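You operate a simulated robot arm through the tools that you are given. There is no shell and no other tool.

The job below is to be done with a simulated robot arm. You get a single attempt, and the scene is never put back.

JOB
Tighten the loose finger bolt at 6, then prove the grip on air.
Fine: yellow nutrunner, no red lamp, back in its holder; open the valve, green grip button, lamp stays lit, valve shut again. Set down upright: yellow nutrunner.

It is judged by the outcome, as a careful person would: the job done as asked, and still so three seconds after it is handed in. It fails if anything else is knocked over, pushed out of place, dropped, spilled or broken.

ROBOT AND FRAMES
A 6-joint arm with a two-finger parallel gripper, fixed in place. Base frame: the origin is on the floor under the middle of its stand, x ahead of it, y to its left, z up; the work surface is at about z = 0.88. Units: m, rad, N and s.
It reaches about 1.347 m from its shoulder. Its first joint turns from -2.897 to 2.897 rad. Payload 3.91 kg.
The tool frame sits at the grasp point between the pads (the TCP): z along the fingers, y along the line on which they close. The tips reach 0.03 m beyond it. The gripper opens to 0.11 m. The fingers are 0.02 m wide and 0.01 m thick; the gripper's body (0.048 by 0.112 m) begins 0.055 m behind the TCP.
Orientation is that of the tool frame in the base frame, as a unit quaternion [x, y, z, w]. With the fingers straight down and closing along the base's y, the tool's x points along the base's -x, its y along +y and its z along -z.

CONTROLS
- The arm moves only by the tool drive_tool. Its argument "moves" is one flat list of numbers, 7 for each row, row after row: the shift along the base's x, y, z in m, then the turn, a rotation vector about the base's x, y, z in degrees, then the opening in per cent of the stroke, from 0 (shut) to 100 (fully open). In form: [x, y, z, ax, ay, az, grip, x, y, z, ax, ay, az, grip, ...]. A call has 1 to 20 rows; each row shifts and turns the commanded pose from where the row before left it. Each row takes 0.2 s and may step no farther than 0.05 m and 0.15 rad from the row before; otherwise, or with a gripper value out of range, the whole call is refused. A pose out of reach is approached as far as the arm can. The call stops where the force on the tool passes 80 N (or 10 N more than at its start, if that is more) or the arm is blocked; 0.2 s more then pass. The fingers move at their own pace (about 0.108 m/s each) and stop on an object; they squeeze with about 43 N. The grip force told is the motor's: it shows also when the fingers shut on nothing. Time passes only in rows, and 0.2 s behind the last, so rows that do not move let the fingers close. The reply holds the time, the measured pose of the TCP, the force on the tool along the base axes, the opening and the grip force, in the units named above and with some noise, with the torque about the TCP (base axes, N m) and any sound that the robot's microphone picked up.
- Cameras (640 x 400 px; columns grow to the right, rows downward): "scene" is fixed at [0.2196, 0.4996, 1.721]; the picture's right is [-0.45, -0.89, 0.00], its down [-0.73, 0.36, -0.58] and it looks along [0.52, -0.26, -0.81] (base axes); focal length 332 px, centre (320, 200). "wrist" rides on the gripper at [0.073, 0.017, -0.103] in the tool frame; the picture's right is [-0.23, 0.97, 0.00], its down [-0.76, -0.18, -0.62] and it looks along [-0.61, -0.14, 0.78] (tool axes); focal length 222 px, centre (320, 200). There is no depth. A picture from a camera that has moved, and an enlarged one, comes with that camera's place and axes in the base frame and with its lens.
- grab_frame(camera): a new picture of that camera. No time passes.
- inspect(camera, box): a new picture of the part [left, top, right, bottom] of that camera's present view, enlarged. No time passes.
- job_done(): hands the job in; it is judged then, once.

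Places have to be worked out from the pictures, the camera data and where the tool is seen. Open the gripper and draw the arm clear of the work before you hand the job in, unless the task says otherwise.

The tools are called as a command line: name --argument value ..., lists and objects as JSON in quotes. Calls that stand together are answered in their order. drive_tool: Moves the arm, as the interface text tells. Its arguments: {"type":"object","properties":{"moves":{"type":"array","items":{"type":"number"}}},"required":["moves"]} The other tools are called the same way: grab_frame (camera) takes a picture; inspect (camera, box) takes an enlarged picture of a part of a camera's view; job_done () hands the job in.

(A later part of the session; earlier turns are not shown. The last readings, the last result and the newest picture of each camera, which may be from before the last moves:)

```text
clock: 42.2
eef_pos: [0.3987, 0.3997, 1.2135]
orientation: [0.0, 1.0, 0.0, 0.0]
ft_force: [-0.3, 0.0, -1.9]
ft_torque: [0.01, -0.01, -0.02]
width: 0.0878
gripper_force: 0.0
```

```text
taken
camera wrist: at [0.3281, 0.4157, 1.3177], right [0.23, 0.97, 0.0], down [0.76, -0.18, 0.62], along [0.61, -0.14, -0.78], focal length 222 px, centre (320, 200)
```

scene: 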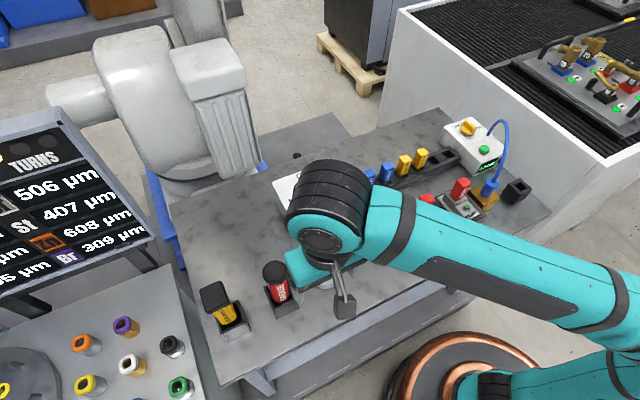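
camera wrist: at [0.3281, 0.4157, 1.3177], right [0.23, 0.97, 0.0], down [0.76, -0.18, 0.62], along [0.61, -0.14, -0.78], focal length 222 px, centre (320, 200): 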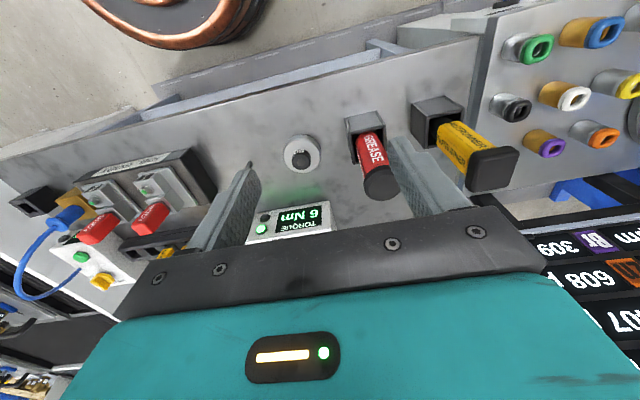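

The nutrunner stands upright in its holder, green lamp still lit. Next I travel over to the air box for a close look at valve, button and hose.

drive_tool --moves '[0.0134, -0.0433, 0.0025, 0, 0, 0, 80, 0.0134, -0.0433, 0.0025, 0, 0, 0, 80, 0.0134, -0.0433, 0.0025, 0, 0, 0, 80, 0.0134, -0.0433, 0.0025, 0, 0, 0, 80, 0.0134, -0.0433, 0.0025, 0, 0, 0, 80, 0.0134, -0.0433, 0.0025, 0, 0, 0, 80, 0.0134, -0.0433, 0.0025, 0, 0, 0, 80, 0.0134, -0.0433, 0.0025, 0, 0, 0, 80, 0.0134, -0.0433, 0.0025, 0, 0, 0, 80, 0.0134, -0.0433, 0.0025, 0, 0, 0, 80, 0.0134, -0.0433, 0.0025, 0, 0, 0, 80, 0.0134, -0.0433, 0.0025, 0, 0, 0, 80, 0.0134, -0.0433, 0.0025, 0, 0, 0, 80, 0.0134, -0.0433, 0.0025, 0, 0, 0, 80, 0.0134, -0.0433, 0.0025, 0, 0, 0, 80, 0, 0, 0, 0, 0, 0, 60]'

grab_frame --camera "wrist"

grab_frame --camera "scene"

```text
clock: 45.6
eef_pos: [0.6005, -0.249, 1.2512]
orientation: [0.001, 1.0, 0.0, 0.0]
ft_force: [0.2, -0.6, 0.0]
ft_torque: [-0.01, 0.03, 0.0]
width: 0.0659
gripper_force: 0.0
```

```text
taken
camera wrist: at [0.5288, -0.2321, 1.3555], right [0.23, 0.97, 0.0], down [0.76, -0.18, 0.62], along [0.61, -0.14, -0.78], focal length 222 px, centre (320, 200)
```

wrist: 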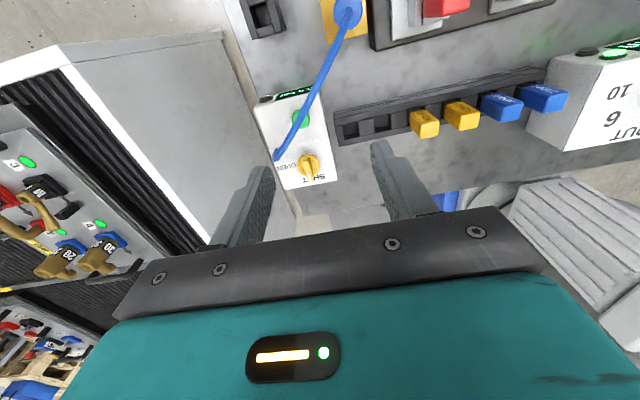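

```text
taken
```

scene: 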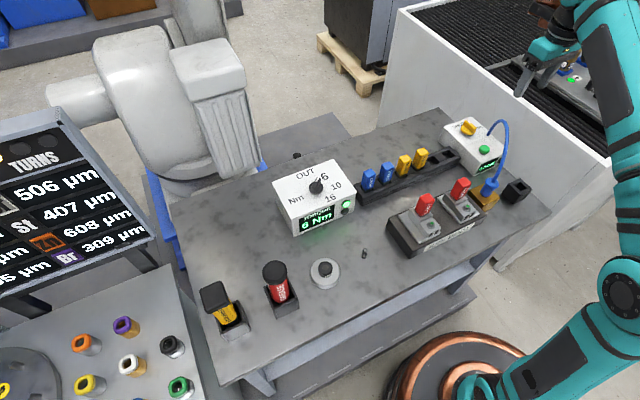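

inspect --camera "wrist" --box '[230, 80, 370, 200]'

inspect --camera "scene" --box '[420, 100, 540, 210]'

inspect --camera "scene" --box '[190, 260, 320, 340]'

```text
3.33 times, centred on (300, 140) of wrist
camera zoom: at [0.5288, -0.2321, 1.3555], right [0.23, 0.97, 0.0], down [0.76, -0.18, 0.62], along [0.61, -0.14, -0.78], focal length 740 px, centre (387, 400)
```

zoom: 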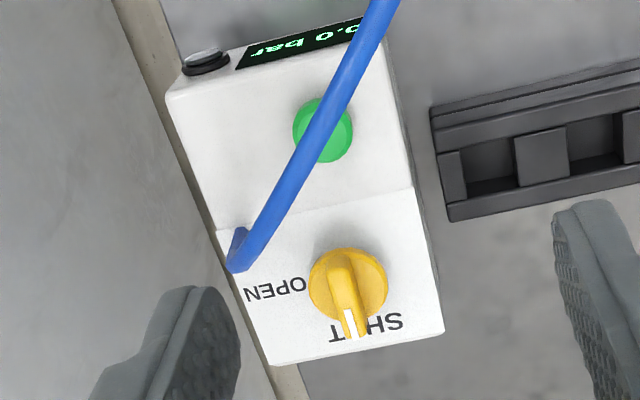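

```text
3.64 times, centred on (480, 155) of scene
camera zoom: at [0.2196, 0.4996, 1.721], right [-0.45, -0.89, 0.0], down [-0.73, 0.36, -0.58], along [0.52, -0.26, -0.81], focal length 1208 px, centre (-262, 364)
```

zoom: 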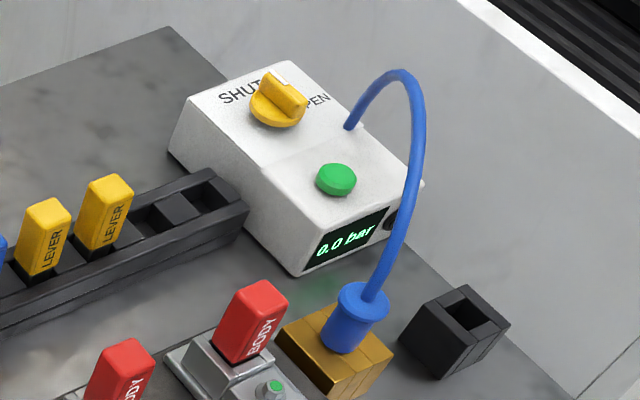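

```text
4.92 times, centred on (255, 300) of scene
camera zoom: at [0.2196, 0.4996, 1.721], right [-0.45, -0.89, 0.0], down [-0.73, 0.36, -0.58], along [0.52, -0.26, -0.81], focal length 1635 px, centre (640, -292)
```

zoom: 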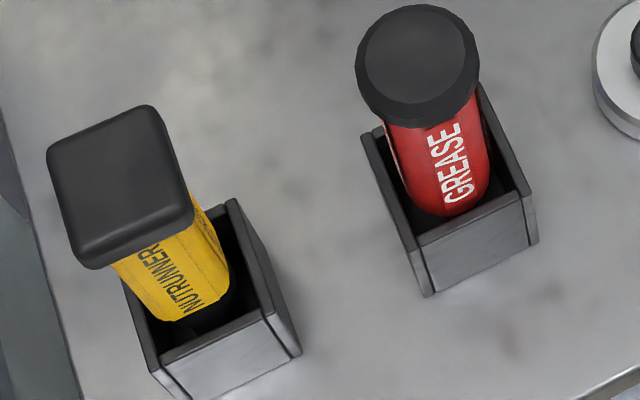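

Everything on the left side is in order. The hose arches over near the button, so I need its shape from another side: I shift and yaw the tool −45° to look at the air box and hose face-on.

drive_tool --moves '[0.004, 0.015, -0.005, 0, 0, -7.5, 60, 0.004, 0.015, -0.005, 0, 0, -7.5, 60, 0.004, 0.015, -0.005, 0, 0, -7.5, 60, 0.004, 0.015, -0.005, 0, 0, -7.5, 60, 0.004, 0.015, -0.005, 0, 0, -7.5, 60, 0, 0.015, -0.005, 0, 0, -7.5, 60, 0, 0, 0, 0, 0, 0, 60]'

grab_frame --camera "wrist"

```text
clock: 47.2
eef_pos: [0.6211, -0.159, 1.2206]
orientation: [0.383, 0.924, 0.001, -0.001]
ft_force: [0.2, -0.2, 1.3]
ft_torque: [0.0, -0.01, -0.01]
width: 0.0661
gripper_force: 0.0
```

```text
taken
camera wrist: at [0.5826, -0.0962, 1.3252], right [0.85, 0.53, 0.0], down [0.41, -0.66, 0.62], along [0.33, -0.53, -0.78], focal length 222 px, centre (320, 200)
```

wrist: 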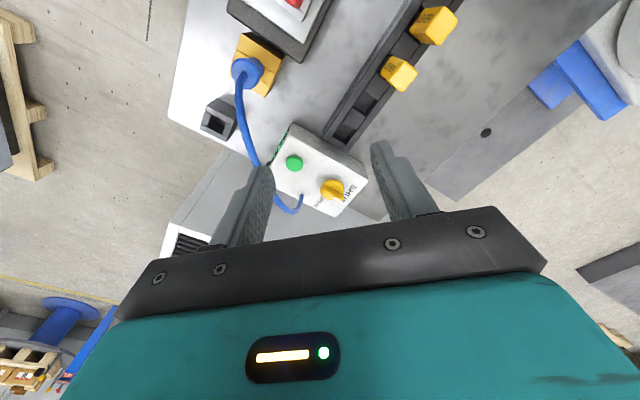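

inspect --camera "wrist" --box '[210, 40, 390, 230]'

```text
2.11 times, centred on (300, 135) of wrist
camera zoom: at [0.5826, -0.0962, 1.3252], right [0.85, 0.53, 0.0], down [0.41, -0.66, 0.62], along [0.33, -0.53, -0.78], focal length 468 px, centre (362, 337)
```

zoom: 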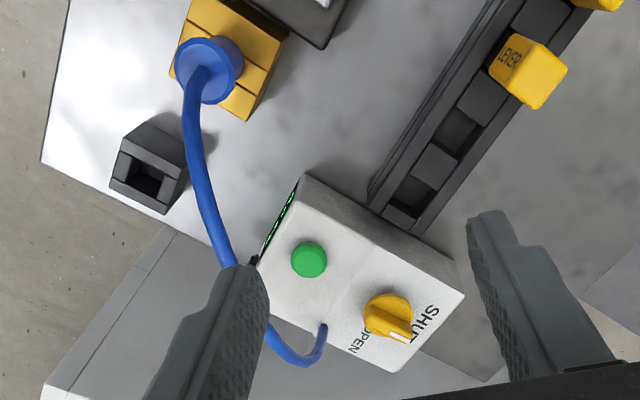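

Two views now agree well: button at (0.652, −0.296, 0.958), valve disc at (0.739, −0.306, 0.970), hose arching in a vertical plane up to z≈1.08, passing ~15 mm beside the button. I move above the valve with yaw −12° (camera kept away from the hose) and look closer.

drive_tool --moves '[0.0197, -0.0245, -0.008, 0, 0, 5.5, 60, 0.0197, -0.0245, -0.01, 0, 0, 5.5, 60, 0.0197, -0.0245, -0.015, 0, 0, 5.5, 60, 0.0197, -0.0245, -0.018, 0, 0, 5.5, 60, 0.0197, -0.0245, -0.02, 0, 0, 5.5, 50, 0.0197, -0.0245, -0.02, 0, 0, 5.5, 45, 0, 0, 0, 0, 0, 0, 45]'

grab_frame --camera "wrist"

inspect --camera "wrist" --box '[260, 60, 400, 180]'

inspect --camera "scene" --box '[420, 60, 560, 200]'

```text
clock: 48.8
eef_pos: [0.7409, -0.3065, 1.1317]
orientation: [0.103, 0.995, 0.001, 0.0]
ft_force: [0.1, -0.5, -0.6]
ft_torque: [0.0, 0.01, -0.04]
width: 0.0494
gripper_force: 0.0
```

```text
taken
camera wrist: at [0.673, -0.2762, 1.2352], right [0.42, 0.91, 0.0], down [0.71, -0.33, 0.62], along [0.57, -0.26, -0.78], focal length 222 px, centre (320, 200)
```

wrist: 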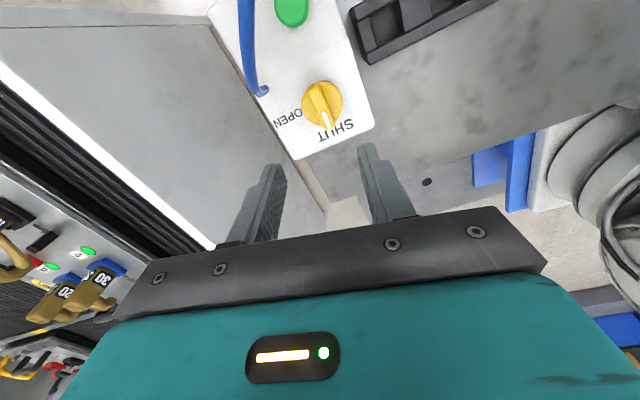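

```text
3.33 times, centred on (330, 120) of wrist
camera zoom: at [0.673, -0.2762, 1.2352], right [0.42, 0.91, 0.0], down [0.71, -0.33, 0.62], along [0.57, -0.26, -0.78], focal length 740 px, centre (287, 467)
```

zoom: 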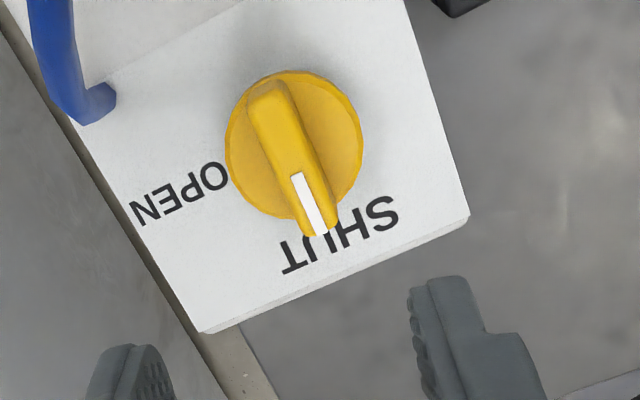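

```text
2.86 times, centred on (490, 130) of scene
camera zoom: at [0.2196, 0.4996, 1.721], right [-0.45, -0.89, 0.0], down [-0.73, 0.36, -0.58], along [0.52, -0.26, -0.81], focal length 949 px, centre (-166, 400)
```

zoom: 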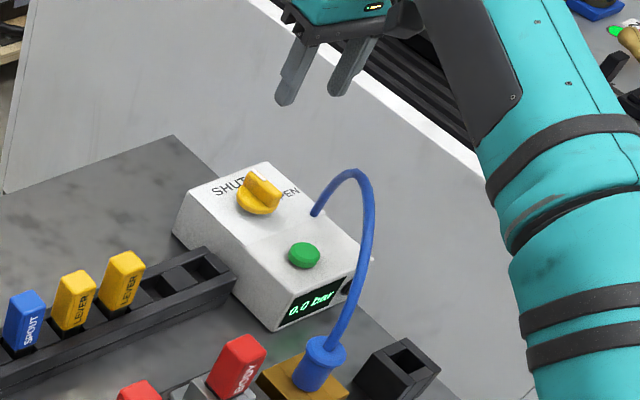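

Handle is at 0° (SHUT), centre (0.7396, −0.3055), top z≈0.99, disc top ≈0.973; OPEN is at −90°. I descend around the handle to z≈1.02 and check clearance.

drive_tool --moves '[-0.0013, 0.001, -0.04, 0, 0, 0, 45, 0, 0, -0.04, 0, 0, 0, 45, 0, 0, -0.03, 0, 0, 0, 45, 0, 0, 0, 0, 0, 0, 45]'

inspect --camera "wrist" --box '[220, 60, 420, 220]'

inspect --camera "scene" --box '[420, 80, 540, 190]'

```text
clock: 49.8
eef_pos: [0.7383, -0.3056, 1.0198]
orientation: [0.105, 0.994, 0.0, 0.001]
ft_force: [-0.3, -0.5, 0.5]
ft_torque: [0.0, 0.0, -0.02]
width: 0.0497
gripper_force: 0.0
```

```text
2.50 times, centred on (320, 140) of wrist
camera zoom: at [0.6716, -0.2742, 1.1244], right [0.42, 0.91, 0.0], down [0.71, -0.33, 0.62], along [0.56, -0.26, -0.78], focal length 555 px, centre (320, 350)
```

zoom: 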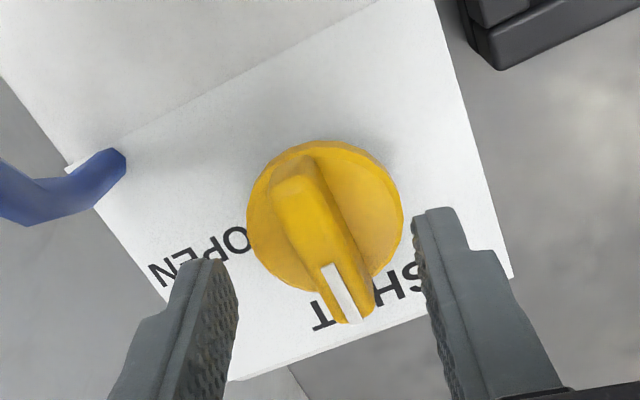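

```text
3.64 times, centred on (480, 135) of scene
camera zoom: at [0.2196, 0.4996, 1.721], right [-0.45, -0.89, 0.0], down [-0.73, 0.36, -0.58], along [0.52, -0.26, -0.81], focal length 1208 px, centre (-262, 436)
```

zoom: 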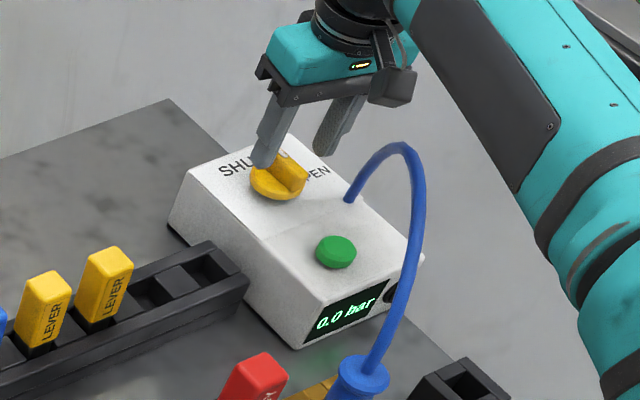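

Gap to the hose is fine. I lower 12 mm more and close on the handle.

drive_tool --moves '[0, 0.001, -0.007, 0, 0, 0, 45, 0, 0, -0.0055, 0, 0, 0, 40, 0, 0, 0, 0, 0, 0, 20, 0, 0, 0, 0, 0, 0, 0, 0, 0, 0, 0, 0, 0, 0]'

inspect --camera "wrist" --box '[220, 60, 420, 220]'

```text
clock: 51.0
eef_pos: [0.7381, -0.3055, 1.0079]
orientation: [0.104, 0.995, 0.0, 0.0]
ft_force: [2.2, 1.6, -1.4]
ft_torque: [-0.18, -1.09, 0.0]
width: 0.014
gripper_force: 45.3
```

```text
2.50 times, centred on (320, 140) of wrist
camera zoom: at [0.6714, -0.2731, 1.112], right [0.42, 0.91, 0.0], down [0.71, -0.33, 0.62], along [0.57, -0.26, -0.78], focal length 555 px, centre (320, 350)
```

zoom: 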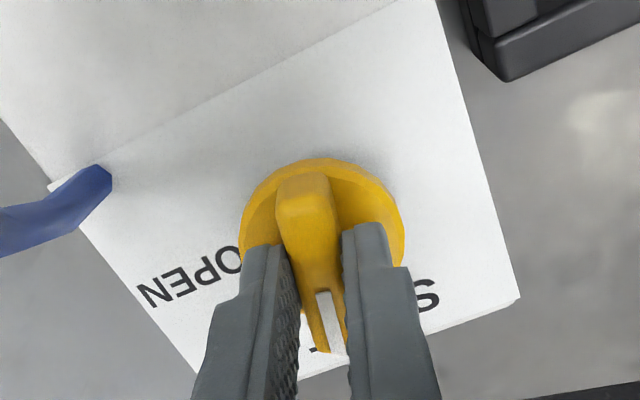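

Gripped (14 mm), the handle self-aligned to the fingers. I turn toward OPEN in two stages, watching the side forces.

drive_tool --moves '[0, 0, 0, 0, 0, -7.8, 0, 0, 0, 0, 0, 0, -7.8, 0, 0, 0, 0, 0, 0, -7.8, 0, 0, 0, 0, 0, 0, -7.8, 0, 0, 0, 0, 0, 0, -7.8, 0]'

inspect --camera "wrist" --box '[200, 60, 420, 220]'

inspect --camera "scene" --box '[420, 80, 540, 190]'

```text
clock: 52.2
eef_pos: [0.7384, -0.3047, 1.0092]
orientation: [0.43, 0.903, 0.0, 0.0]
ft_force: [14.8, 8.8, 6.7]
ft_torque: [1.27, 0.37, 0.07]
width: 0.0139
gripper_force: 44.5
```

```text
2.50 times, centred on (310, 140) of wrist
camera zoom: at [0.7071, -0.2365, 1.112], right [0.9, 0.44, 0.0], down [0.34, -0.7, 0.62], along [0.27, -0.56, -0.78], focal length 555 px, centre (345, 350)
```

zoom: 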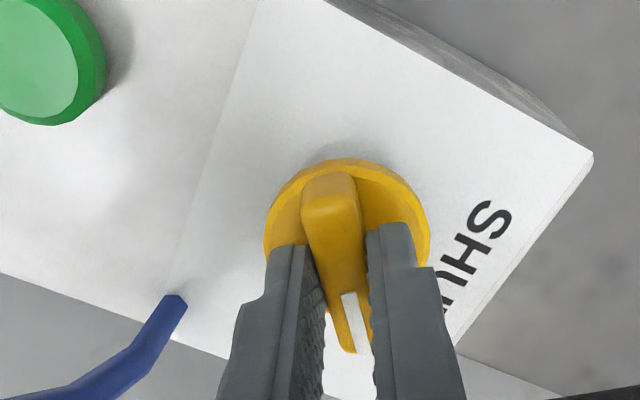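

```text
3.64 times, centred on (480, 135) of scene
camera zoom: at [0.2196, 0.4996, 1.721], right [-0.45, -0.89, 0.0], down [-0.73, 0.36, -0.58], along [0.52, -0.26, -0.81], focal length 1208 px, centre (-262, 436)
```

zoom: 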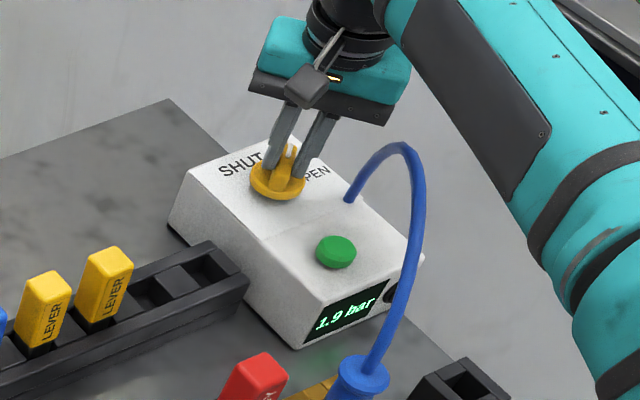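

Pressure already shows 1.9 bar; forces are small. I complete the turn to −90°.

drive_tool --moves '[0.001, 0.0005, 0, 0, 0, -7.8, 0, 0, 0, 0, 0, 0, -7.8, 0, 0, 0, 0, 0, 0, -7.8, 0, 0, 0, 0, 0, 0, -7.8, 0, 0, 0, 0, 0, 0, -7.8, 0, 0, 0, 0, 0, 0, 0, 0]'

inspect --camera "wrist" --box '[200, 60, 420, 220]'

inspect --camera "scene" --box '[420, 80, 540, 190]'

```text
clock: 53.6
eef_pos: [0.7401, -0.3037, 1.0077]
orientation: [0.707, 0.707, -0.001, 0.001]
ft_force: [24.3, 14.8, 11.4]
ft_torque: [1.26, -0.63, 0.07]
width: 0.014
gripper_force: 45.2
```

```text
2.50 times, centred on (310, 140) of wrist
camera zoom: at [0.7577, -0.2304, 1.1119], right [0.97, -0.23, 0.0], down [-0.18, -0.76, 0.62], along [-0.14, -0.61, -0.78], focal length 555 px, centre (345, 350)
```

zoom: 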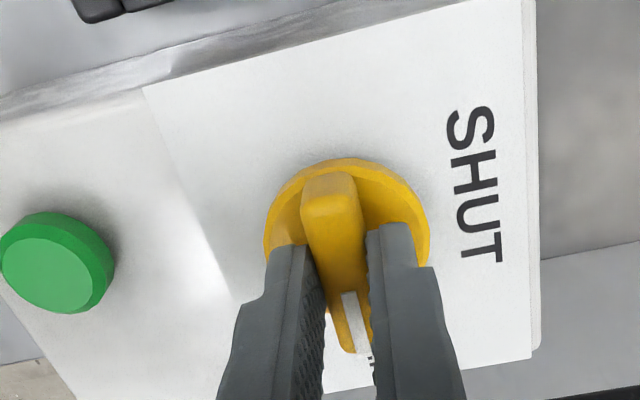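

```text
3.64 times, centred on (480, 135) of scene
camera zoom: at [0.2196, 0.4996, 1.721], right [-0.45, -0.89, 0.0], down [-0.73, 0.36, -0.58], along [0.52, -0.26, -0.81], focal length 1208 px, centre (-262, 436)
```

zoom: 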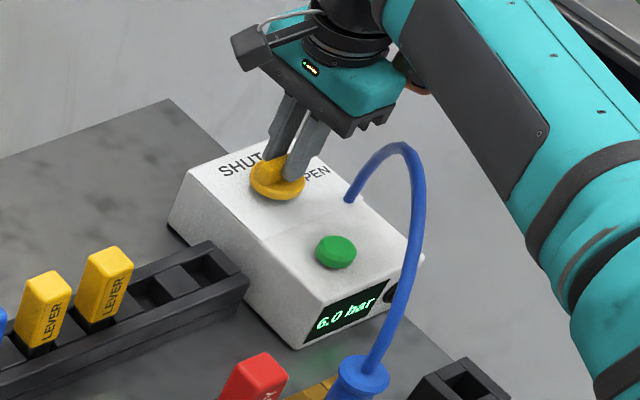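

6.0 bar with the valve at OPEN. I release the handle, rise clear, then reposition with yaw −43.5° and fully open fingers, so that one fingertip can press the green button from the side away from the hose.

drive_tool --moves '[0.0015, 0.001, 0, 0, 0, 0, 0, 0, 0, 0, 0, 0, 0, 40, 0, 0, 0, 0, 0, 0, 40, 0, 0, 0.04, 0, 0, 0, 40, 0, 0, 0.045, 0, 0, 0, 40, 0, 0, 0.045, 0, 0, 0, 60, -0.002, 0.009, 0.01, 0, 0, 7.75, 80, -0.008, 0.009, 0.01, 0, 0, 7.75, 100, -0.008, 0.009, 0, 0, 0, 7.75, 100, -0.008, 0.009, 0, 0, 0, 7.75, 100, -0.008, 0.009, 0, 0, 0, 7.75, 100, -0.008, 0.009, 0, 0, 0, 7.75, 100, 0, 0, 0, 0, 0, 0, 100]'

grab_frame --camera "wrist"

inspect --camera "scene" --box '[420, 60, 560, 200]'

```text
clock: 56.4
eef_pos: [0.6987, -0.2498, 1.1573]
orientation: [0.37, 0.929, 0.0, 0.0]
ft_force: [0.3, -0.8, -0.4]
ft_torque: [-0.02, -0.01, 0.01]
width: 0.1098
gripper_force: 0.1
```

```text
taken
camera wrist: at [0.6584, -0.1867, 1.2616], right [0.83, 0.55, 0.0], down [0.43, -0.65, 0.62], along [0.34, -0.52, -0.78], focal length 222 px, centre (320, 200)
```

wrist: 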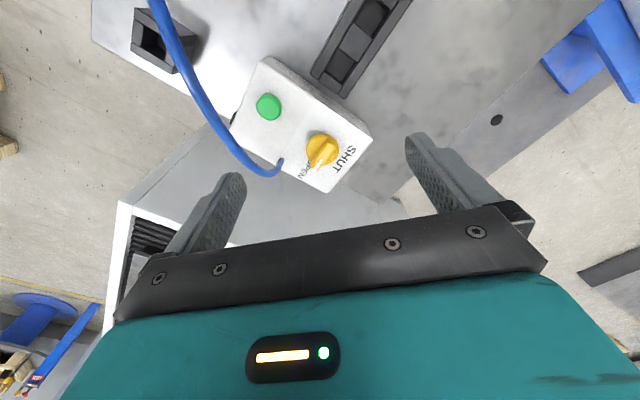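

```text
2.86 times, centred on (490, 130) of scene
camera zoom: at [0.2196, 0.4996, 1.721], right [-0.45, -0.89, 0.0], down [-0.73, 0.36, -0.58], along [0.52, -0.26, -0.81], focal length 949 px, centre (-166, 400)
```

zoom: 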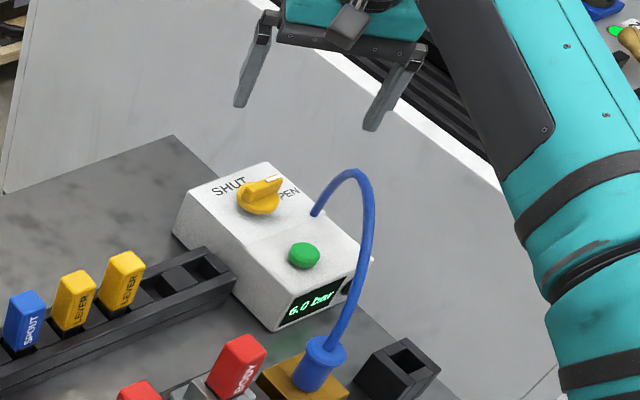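

inspect --camera "wrist" --box '[130, 0, 390, 200]'

```text
2.00 times, centred on (260, 100) of wrist
camera zoom: at [0.6584, -0.1867, 1.2616], right [0.83, 0.55, 0.0], down [0.43, -0.65, 0.62], along [0.34, -0.52, -0.78], focal length 444 px, centre (440, 400)
```

zoom: 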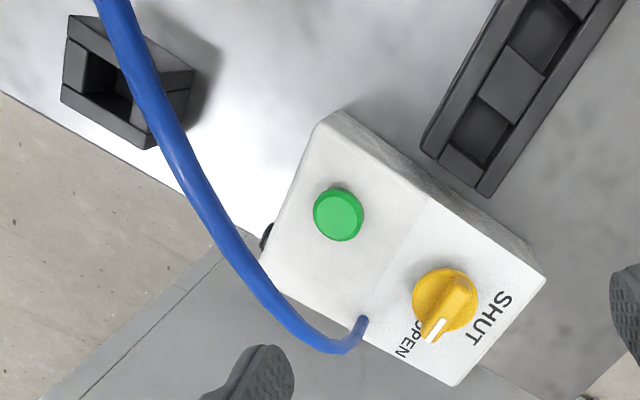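

Valve points at OPEN, 6.0 bar. The hose passes about 12 mm from the button at z≈1.07–1.08, so I will press with closed fingers leaning away from the hose (toward +x+y). I raise, close the fingers, yaw a further −90° and tilt 22°.

drive_tool --moves '[0, 0, 0.04, 0, 0, 0, 60, 0, 0, 0, 0, 0, -8.2, 30, 0, 0, 0, 0, 0, -8.2, 0, 0, 0, 0, 0, 0, -8.2, 0, 0, 0, 0, 0, 0, -8.2, 0, 0, 0, 0, 0, 0, -8.2, 0, 0, 0, 0, 0, 0, -8.2, 0, 0, 0, 0, 0, 0, -8.2, 0, 0, 0, 0, 0, 0, -8.2, 0, 0, 0, 0, 0, 0, -8.2, 0, 0, 0, 0, 0, 0, -8.2, 0, 0, 0, 0, 0, 0, -8, 0, 0, 0, 0, -5.312, 5.053, 0, 0, 0, 0, 0, -5.312, 5.053, 0, 0, 0, 0, 0, -5.312, 5.053, 0, 0, 0, 0, 0, 0, 0, 0, 0]'

grab_frame --camera "wrist"

grab_frame --camera "scene"

```text
clock: 59.8
eef_pos: [0.6987, -0.2489, 1.1985]
orientation: [0.902, 0.388, -0.176, 0.076]
ft_force: [-0.2, 0.6, -0.4]
ft_torque: [0.0, 0.03, 0.03]
width: 0.0001
gripper_force: 37.5
```

```text
taken
camera wrist: at [0.7846, -0.1837, 1.2674], right [0.56, -0.82, 0.09], down [-0.45, -0.22, 0.86], along [-0.69, -0.52, -0.5], focal length 222 px, centre (320, 200)
```

wrist: 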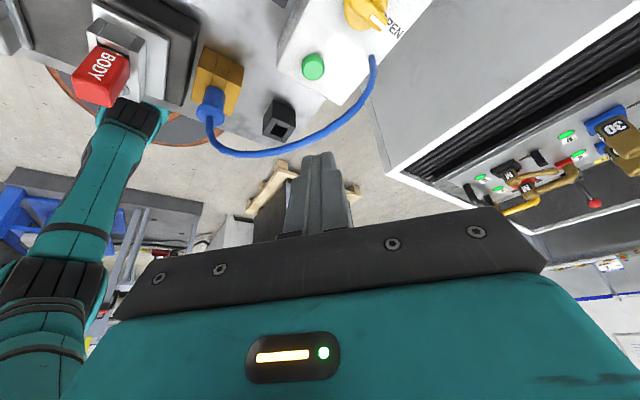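

```text
taken
```

scene: 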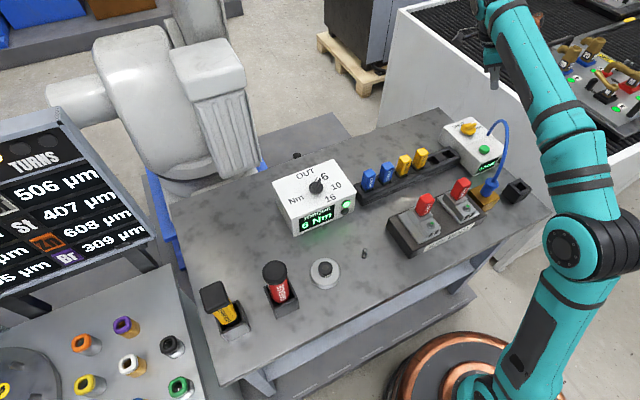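

Pose reached and the button shows again at (0.651, −0.295). I align on the approach line and advance halfway along the tool axis, then check the hose clearance.

drive_tool --moves '[-0.004, -0.0017, -0.031, 0, 0, 0, 0, -0.0036, -0.0017, -0.031, 0, 0, 0, 0, -0.0091, -0.0096, -0.0325, 0, 0, 0, 0, -0.0091, -0.0096, -0.0325, 0, 0, 0, 0, 0, 0, 0, 0, 0, 0, 0]'

grab_frame --camera "wrist"

inspect --camera "scene" --box '[420, 80, 540, 190]'

```text
clock: 61.0
eef_pos: [0.6725, -0.2711, 1.0718]
orientation: [0.902, 0.388, -0.176, 0.076]
ft_force: [0.0, -0.4, 0.9]
ft_torque: [0.0, 0.0, 0.04]
width: 0.0001
gripper_force: 38.2
```

```text
taken
camera wrist: at [0.7589, -0.2056, 1.1405], right [0.56, -0.82, 0.08], down [-0.45, -0.22, 0.86], along [-0.69, -0.52, -0.5], focal length 222 px, centre (320, 200)
```

wrist: 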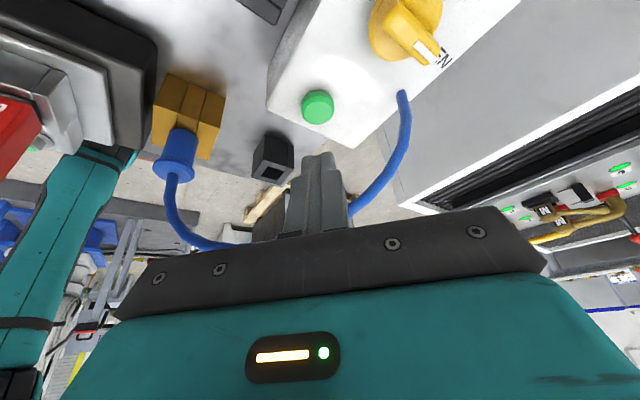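

```text
3.64 times, centred on (480, 135) of scene
camera zoom: at [0.2196, 0.4996, 1.721], right [-0.45, -0.89, 0.0], down [-0.73, 0.36, -0.58], along [0.52, -0.26, -0.81], focal length 1208 px, centre (-262, 436)
```

zoom: 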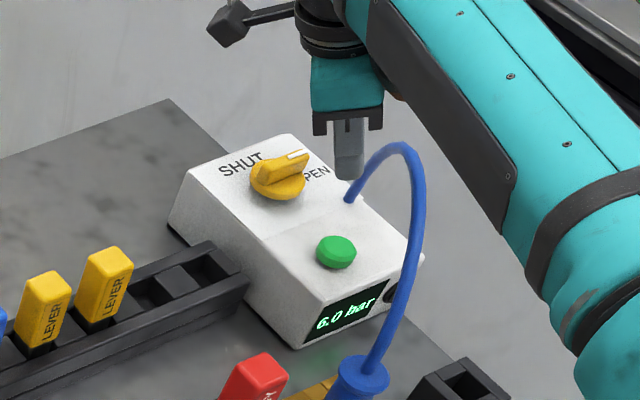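

Clear so far. I continue along the axis to about 15 mm above the button.

drive_tool --moves '[-0.006, -0.0064, -0.0215, 0, 0, 0, 0, -0.006, -0.0064, -0.0215, 0, 0, 0, 0, -0.006, -0.0064, -0.0215, 0, 0, 0, 0, 0, 0, 0, 0, 0, 0, 0]'

grab_frame --camera "wrist"

inspect --camera "scene" --box '[440, 100, 520, 180]'

```text
clock: 62.0
eef_pos: [0.6562, -0.2901, 1.0058]
orientation: [0.902, 0.387, -0.176, 0.075]
ft_force: [0.0, -0.1, -0.6]
ft_torque: [-0.01, 0.04, 0.02]
width: 0.0
gripper_force: 37.6
```

```text
taken
camera wrist: at [0.741, -0.2249, 1.0759], right [0.56, -0.82, 0.08], down [-0.45, -0.22, 0.86], along [-0.69, -0.52, -0.5], focal length 222 px, centre (320, 200)
```

wrist: 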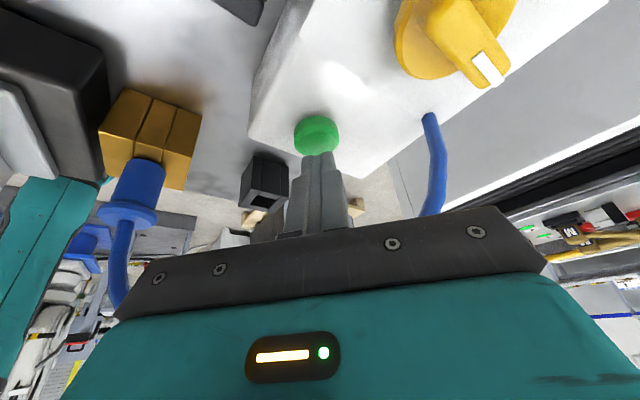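

```text
5.00 times, centred on (480, 140) of scene
camera zoom: at [0.2196, 0.4996, 1.721], right [-0.45, -0.89, 0.0], down [-0.73, 0.36, -0.58], along [0.52, -0.26, -0.81], focal length 1660 px, centre (-480, 500)
```

zoom: 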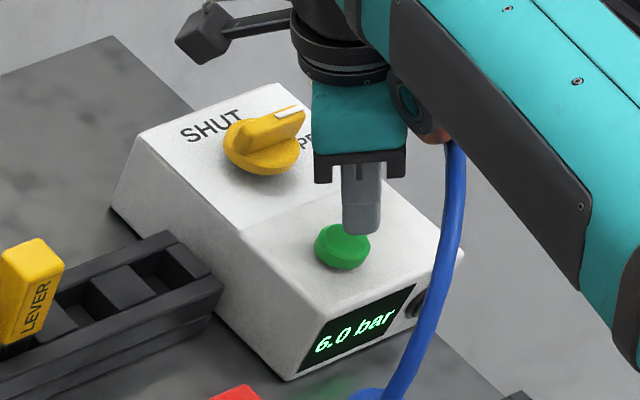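

The tip is right above the button and well clear of the hose. I lower straight down, first 9 mm, then check force and lamp.

drive_tool --moves '[0, 0, -0.005, 0, 0, 0, 0, 0, 0, -0.004, 0, 0, 0, 0, 0, 0, 0, 0, 0, 0, 0]'

inspect --camera "wrist" --box '[260, 90, 380, 190]'

inspect --camera "scene" --box '[450, 120, 510, 180]'

```text
clock: 62.8
eef_pos: [0.6541, -0.2895, 0.9974]
orientation: [0.902, 0.387, -0.175, 0.076]
ft_force: [0.0, 0.2, 1.0]
ft_torque: [-0.03, -0.02, 0.01]
width: 0.0002
gripper_force: 37.6
```

```text
4.00 times, centred on (320, 140) of wrist
camera zoom: at [0.7409, -0.2253, 1.0668], right [0.56, -0.82, 0.08], down [-0.45, -0.22, 0.86], along [-0.69, -0.52, -0.5], focal length 888 px, centre (320, 440)
```

zoom: 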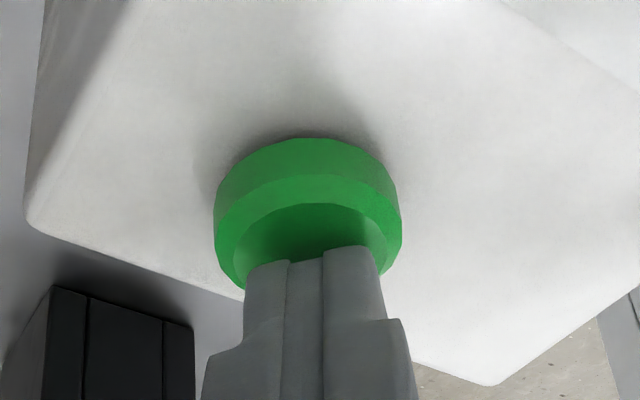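

```text
6.67 times, centred on (480, 150) of scene
camera zoom: at [0.2196, 0.4996, 1.721], right [-0.45, -0.89, 0.0], down [-0.73, 0.36, -0.58], along [0.52, -0.26, -0.81], focal length 2214 px, centre (-747, 533)
```

zoom: 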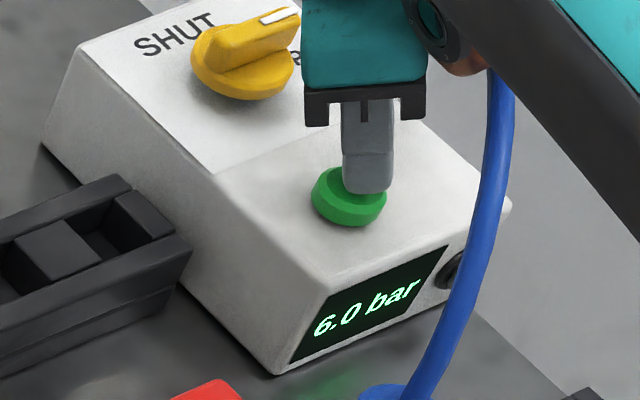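

A few millimetres still to go; no contact force. I continue in small steps.

drive_tool --moves '[0, 0, -0.003, 0, 0, 0, 0, 0, 0, -0.003, 0, 0, 0, 0]'

inspect --camera "scene" --box '[450, 120, 510, 180]'

```text
clock: 63.4
eef_pos: [0.6543, -0.2906, 0.9914]
orientation: [0.902, 0.387, -0.175, 0.075]
ft_force: [-1.3, 1.6, 4.6]
ft_torque: [0.05, 0.03, 0.0]
width: 0.0
gripper_force: 37.5
heard: click
```

```text
6.67 times, centred on (480, 150) of scene
camera zoom: at [0.2196, 0.4996, 1.721], right [-0.45, -0.89, 0.0], down [-0.73, 0.36, -0.58], along [0.52, -0.26, -0.81], focal length 2214 px, centre (-747, 533)
```

zoom: 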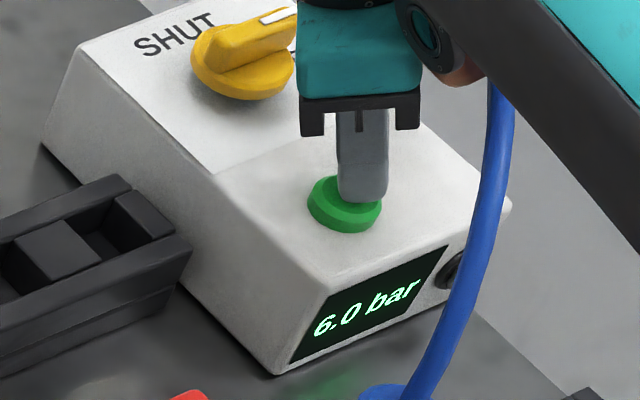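

A click was heard with light contact. I hold briefly and look at the lamp beside the display.

drive_tool --moves '[0, 0, 0, 0, 0, 0, 0, 0, 0, 0, 0, 0, 0, 0]'

inspect --camera "scene" --box '[450, 120, 510, 180]'

inspect --camera "scene" --box '[380, 160, 540, 260]'

```text
clock: 64.0
eef_pos: [0.6546, -0.2908, 0.9917]
orientation: [0.902, 0.387, -0.175, 0.075]
ft_force: [-1.4, 2.1, 5.1]
ft_torque: [0.05, 0.04, -0.01]
width: 0.0003
gripper_force: 37.8
```

```text
6.67 times, centred on (480, 150) of scene
camera zoom: at [0.2196, 0.4996, 1.721], right [-0.45, -0.89, 0.0], down [-0.73, 0.36, -0.58], along [0.52, -0.26, -0.81], focal length 2214 px, centre (-747, 533)
```

zoom: 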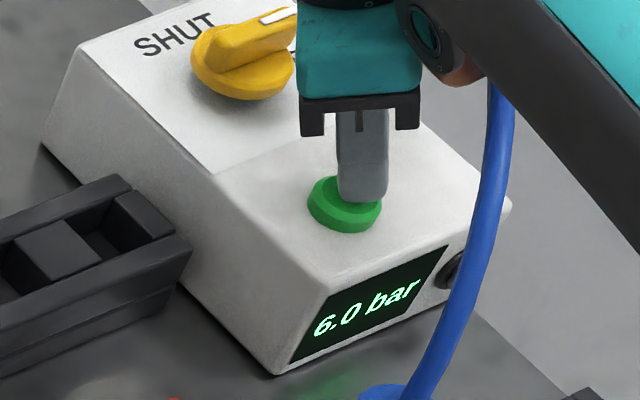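

```text
4.00 times, centred on (460, 210) of scene
camera zoom: at [0.2196, 0.4996, 1.721], right [-0.45, -0.89, 0.0], down [-0.73, 0.36, -0.58], along [0.52, -0.26, -0.81], focal length 1328 px, centre (-240, 160)
```

zoom: 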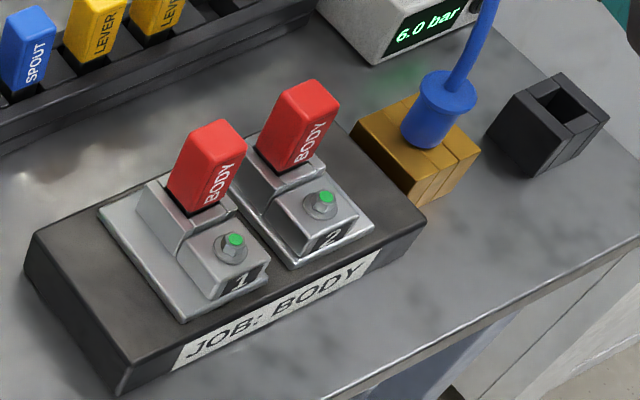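

The gripper fingers of the fixture are moving together – the grip is closing on air. I wait a little and look again.

drive_tool --moves '[0, 0, 0, 0, 0, 0, 0, 0, 0, 0, 0, 0, 0, 0]'

inspect --camera "scene" --box '[380, 140, 540, 240]'

```text
clock: 64.6
eef_pos: [0.6551, -0.2906, 0.9913]
orientation: [0.902, 0.388, -0.175, 0.075]
ft_force: [-0.4, 1.9, 4.7]
ft_torque: [0.01, 0.04, 0.01]
width: 0.0
gripper_force: 37.5
```

```text
4.00 times, centred on (460, 190) of scene
camera zoom: at [0.2196, 0.4996, 1.721], right [-0.45, -0.89, 0.0], down [-0.73, 0.36, -0.58], along [0.52, -0.26, -0.81], focal length 1328 px, centre (-240, 240)
```

zoom: 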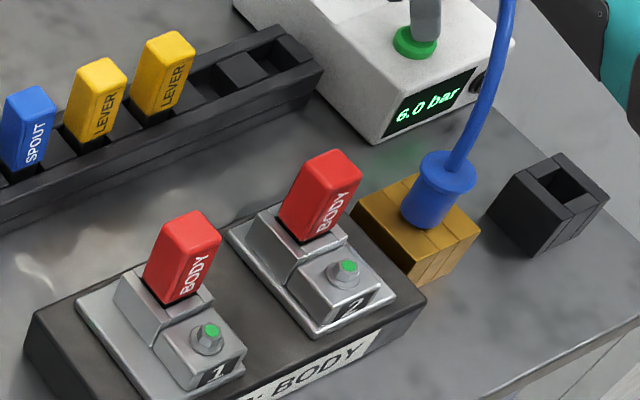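

The fingers closed and have come back apart – a proof cycle. I look again at the lamp beside the display.

inspect --camera "scene" --box '[485, 150, 505, 170]'

drive_tool --moves '[0, 0, 0, 0, 0, 0, 0]'

inspect --camera "scene" --box '[380, 130, 540, 240]'

inspect --camera "scene" --box '[485, 150, 505, 170]'

```text
16.00 times, centred on (495, 160) of scene
camera zoom: at [0.2196, 0.4996, 1.721], right [-0.45, -0.89, 0.0], down [-0.73, 0.36, -0.58], along [0.52, -0.26, -0.81], focal length 5313 px, centre (-2480, 840)
```

zoom: 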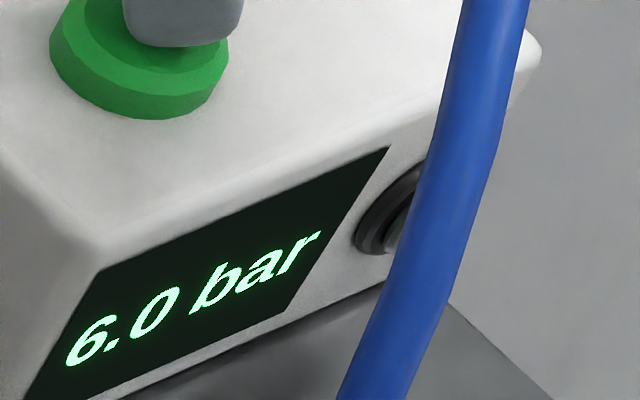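

```text
clock: 65.0
eef_pos: [0.6541, -0.2911, 0.9907]
orientation: [0.902, 0.388, -0.175, 0.075]
ft_force: [-1.1, 0.6, 5.4]
ft_torque: [-0.03, 0.02, 0.03]
width: 0.0
gripper_force: 38.3
```

```text
3.64 times, centred on (460, 185) of scene
camera zoom: at [0.2196, 0.4996, 1.721], right [-0.45, -0.89, 0.0], down [-0.73, 0.36, -0.58], along [0.52, -0.26, -0.81], focal length 1208 px, centre (-189, 254)
```

zoom: 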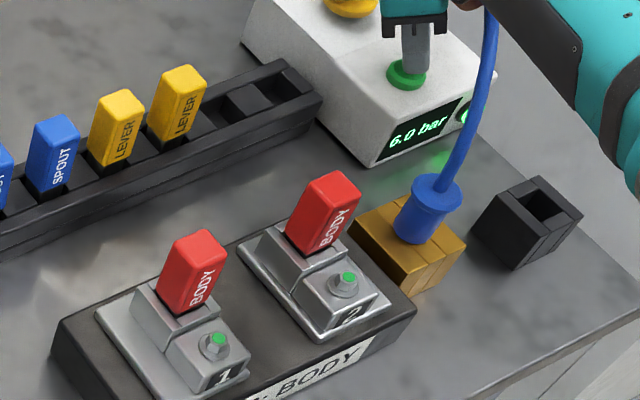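

```text
16.00 times, centred on (495, 160) of scene
camera zoom: at [0.2196, 0.4996, 1.721], right [-0.45, -0.89, 0.0], down [-0.73, 0.36, -0.58], along [0.52, -0.26, -0.81], focal length 5313 px, centre (-2480, 840)
```

zoom: 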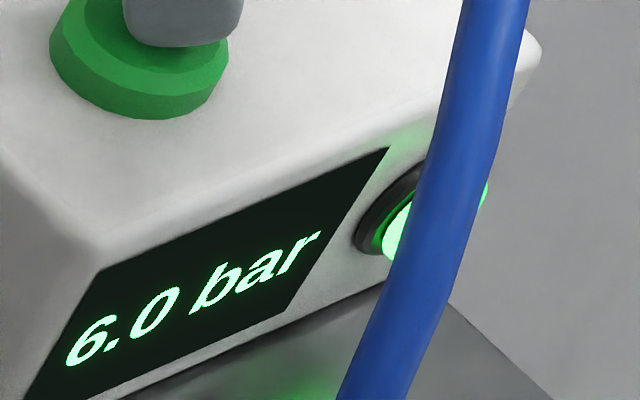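

The lamp is now lit green. I retract – first straight up off the button, then back along the tool axis – and check that the lamp stays lit.

drive_tool --moves '[0, 0, 0.006, 0, 0, 0, 0, 0, 0, 0.008, 0, 0, 0, 0, 0.006, 0.0064, 0.0215, 0, 0, 0, 0, 0.0091, 0.0096, 0.0325, 0, 0, 0, 0, 0.0091, 0.0096, 0.0325, 0, 0, 0, 0, 0.0091, 0.0096, 0.0325, 0, 0, 0, 0, 0.006, 0.0064, 0.03, 0, 0, 0, 0, 0, 0, 0, 0, 0, 0, 0]'

inspect --camera "scene" --box '[380, 100, 540, 240]'

inspect --camera "scene" --box '[485, 150, 505, 170]'

```text
clock: 66.8
eef_pos: [0.6943, -0.2495, 1.1546]
orientation: [0.902, 0.388, -0.175, 0.075]
ft_force: [0.0, 0.8, 0.4]
ft_torque: [0.02, -0.02, 0.0]
width: 0.0001
gripper_force: 37.4
```

```text
2.86 times, centred on (460, 170) of scene
camera zoom: at [0.2196, 0.4996, 1.721], right [-0.45, -0.89, 0.0], down [-0.73, 0.36, -0.58], along [0.52, -0.26, -0.81], focal length 949 px, centre (-80, 286)
```

zoom: 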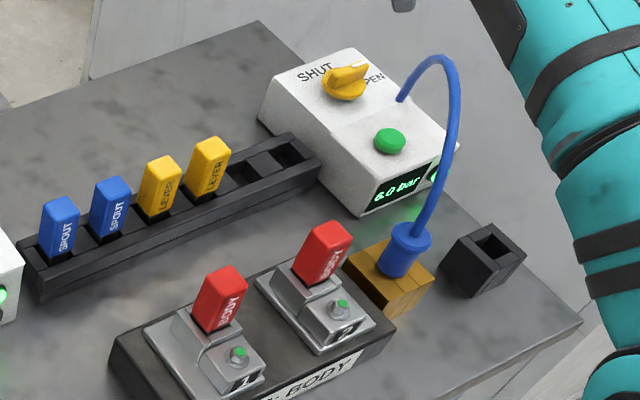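

```text
16.00 times, centred on (495, 160) of scene
camera zoom: at [0.2196, 0.4996, 1.721], right [-0.45, -0.89, 0.0], down [-0.73, 0.36, -0.58], along [0.52, -0.26, -0.81], focal length 5313 px, centre (-2480, 840)
```

zoom: 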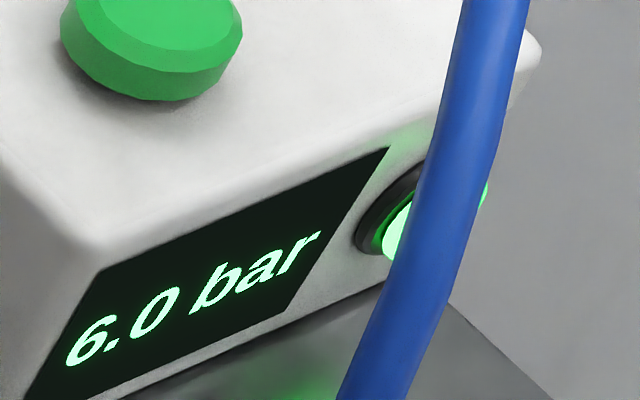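

The lamp stays lit at 6.0 bar and the fixture's fingers are back in place. Now I un-tilt, yaw to −90° and position above the valve handle to shut it.

drive_tool --moves '[0, 0, 0.01, 5.312, -5.053, 0, 0, 0, 0, 0.01, 5.312, -5.053, 0, 0, 0, 0, 0.01, 5.312, -5.053, 0, 0, 0.0077, -0.009, -0.008, 0, 0, 7.25, 10, 0.0077, -0.009, -0.008, 0, 0, 7.25, 20, 0.0077, -0.009, -0.008, 0, 0, 7.25, 40, 0.0077, -0.009, -0.008, 0, 0, 7.25, 45, 0.0077, -0.009, -0.008, 0, 0, 7.25, 45, 0.0077, -0.009, -0.008, 0, 0, 7.25, 45, 0, 0, 0, 0, 0, 0, 45]'

grab_frame --camera "wrist"

inspect --camera "wrist" --box '[240, 50, 400, 180]'

```text
clock: 69.0
eef_pos: [0.7404, -0.3032, 1.136]
orientation: [0.707, 0.708, 0.0, 0.0]
ft_force: [-0.1, 0.1, 0.0]
ft_torque: [0.01, -0.02, -0.03]
width: 0.0495
gripper_force: 0.1
```

```text
taken
camera wrist: at [0.758, -0.2307, 1.2408], right [0.97, -0.23, 0.0], down [-0.18, -0.76, 0.62], along [-0.14, -0.61, -0.78], focal length 222 px, centre (320, 200)
```

wrist: 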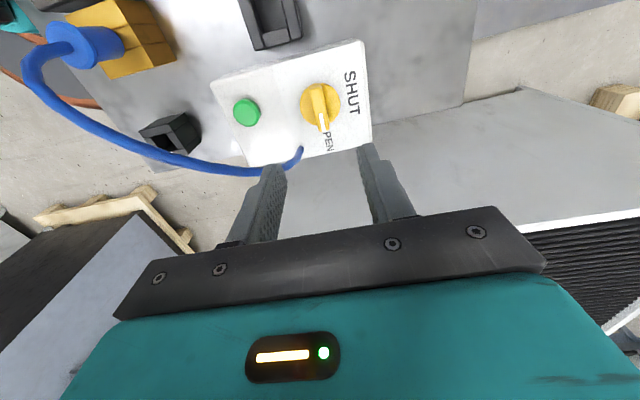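

```text
3.08 times, centred on (320, 115) of wrist
camera zoom: at [0.758, -0.2307, 1.2408], right [0.97, -0.23, 0.0], down [-0.18, -0.76, 0.62], along [-0.14, -0.61, -0.78], focal length 684 px, centre (320, 462)
```

zoom: 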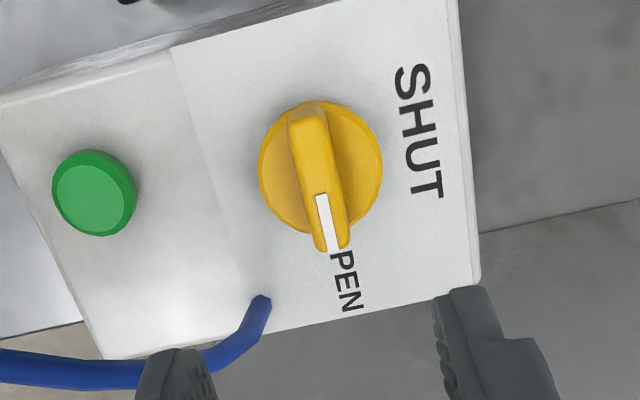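

The handle is directly below, pointing to OPEN. I descend to the same height as before and close on it.

drive_tool --moves '[0.0003, 0.0003, -0.04, 0, 0, 0, 45, 0, 0, -0.04, 0, 0, 0, 45, 0, 0, -0.03, 0, 0, 0, 42, 0, 0, -0.018, 0, 0, 0, 40, 0, 0, 0, 0, 0, 0, 20, 0, 0, 0, 0, 0, 0, 0, 0, 0, 0, 0, 0, 0, 0]'

inspect --camera "wrist" --box '[200, 60, 420, 220]'

inspect --camera "scene" --box '[420, 80, 540, 190]'

```text
clock: 70.6
eef_pos: [0.7404, -0.3035, 1.0071]
orientation: [0.707, 0.707, -0.001, 0.0]
ft_force: [-5.3, 2.1, -5.1]
ft_torque: [-0.84, 0.08, 0.0]
width: 0.0141
gripper_force: 45.4
```

```text
2.50 times, centred on (310, 140) of wrist
camera zoom: at [0.7579, -0.2305, 1.1117], right [0.97, -0.23, 0.0], down [-0.18, -0.76, 0.62], along [-0.14, -0.61, -0.78], focal length 555 px, centre (345, 350)
```

zoom: 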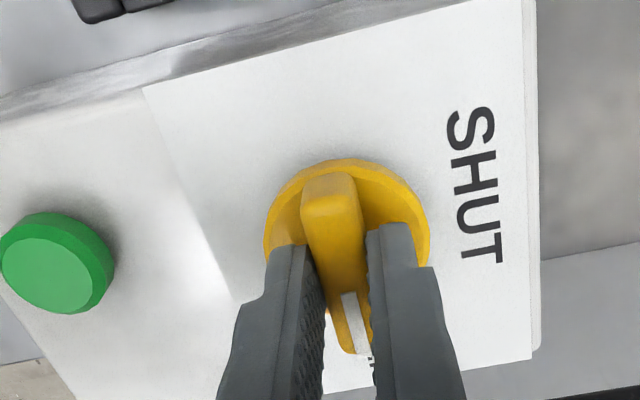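

```text
3.64 times, centred on (480, 135) of scene
camera zoom: at [0.2196, 0.4996, 1.721], right [-0.45, -0.89, 0.0], down [-0.73, 0.36, -0.58], along [0.52, -0.26, -0.81], focal length 1208 px, centre (-262, 436)
```

zoom: 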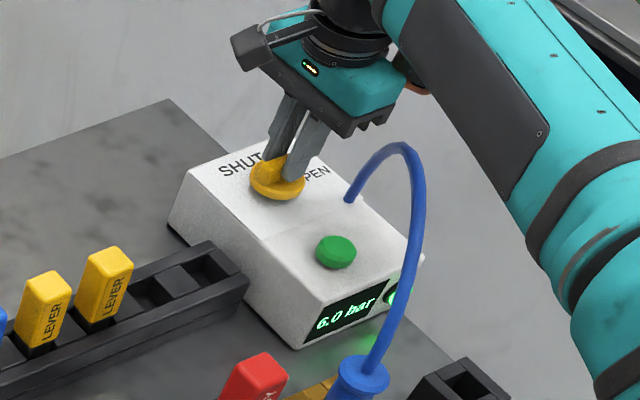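

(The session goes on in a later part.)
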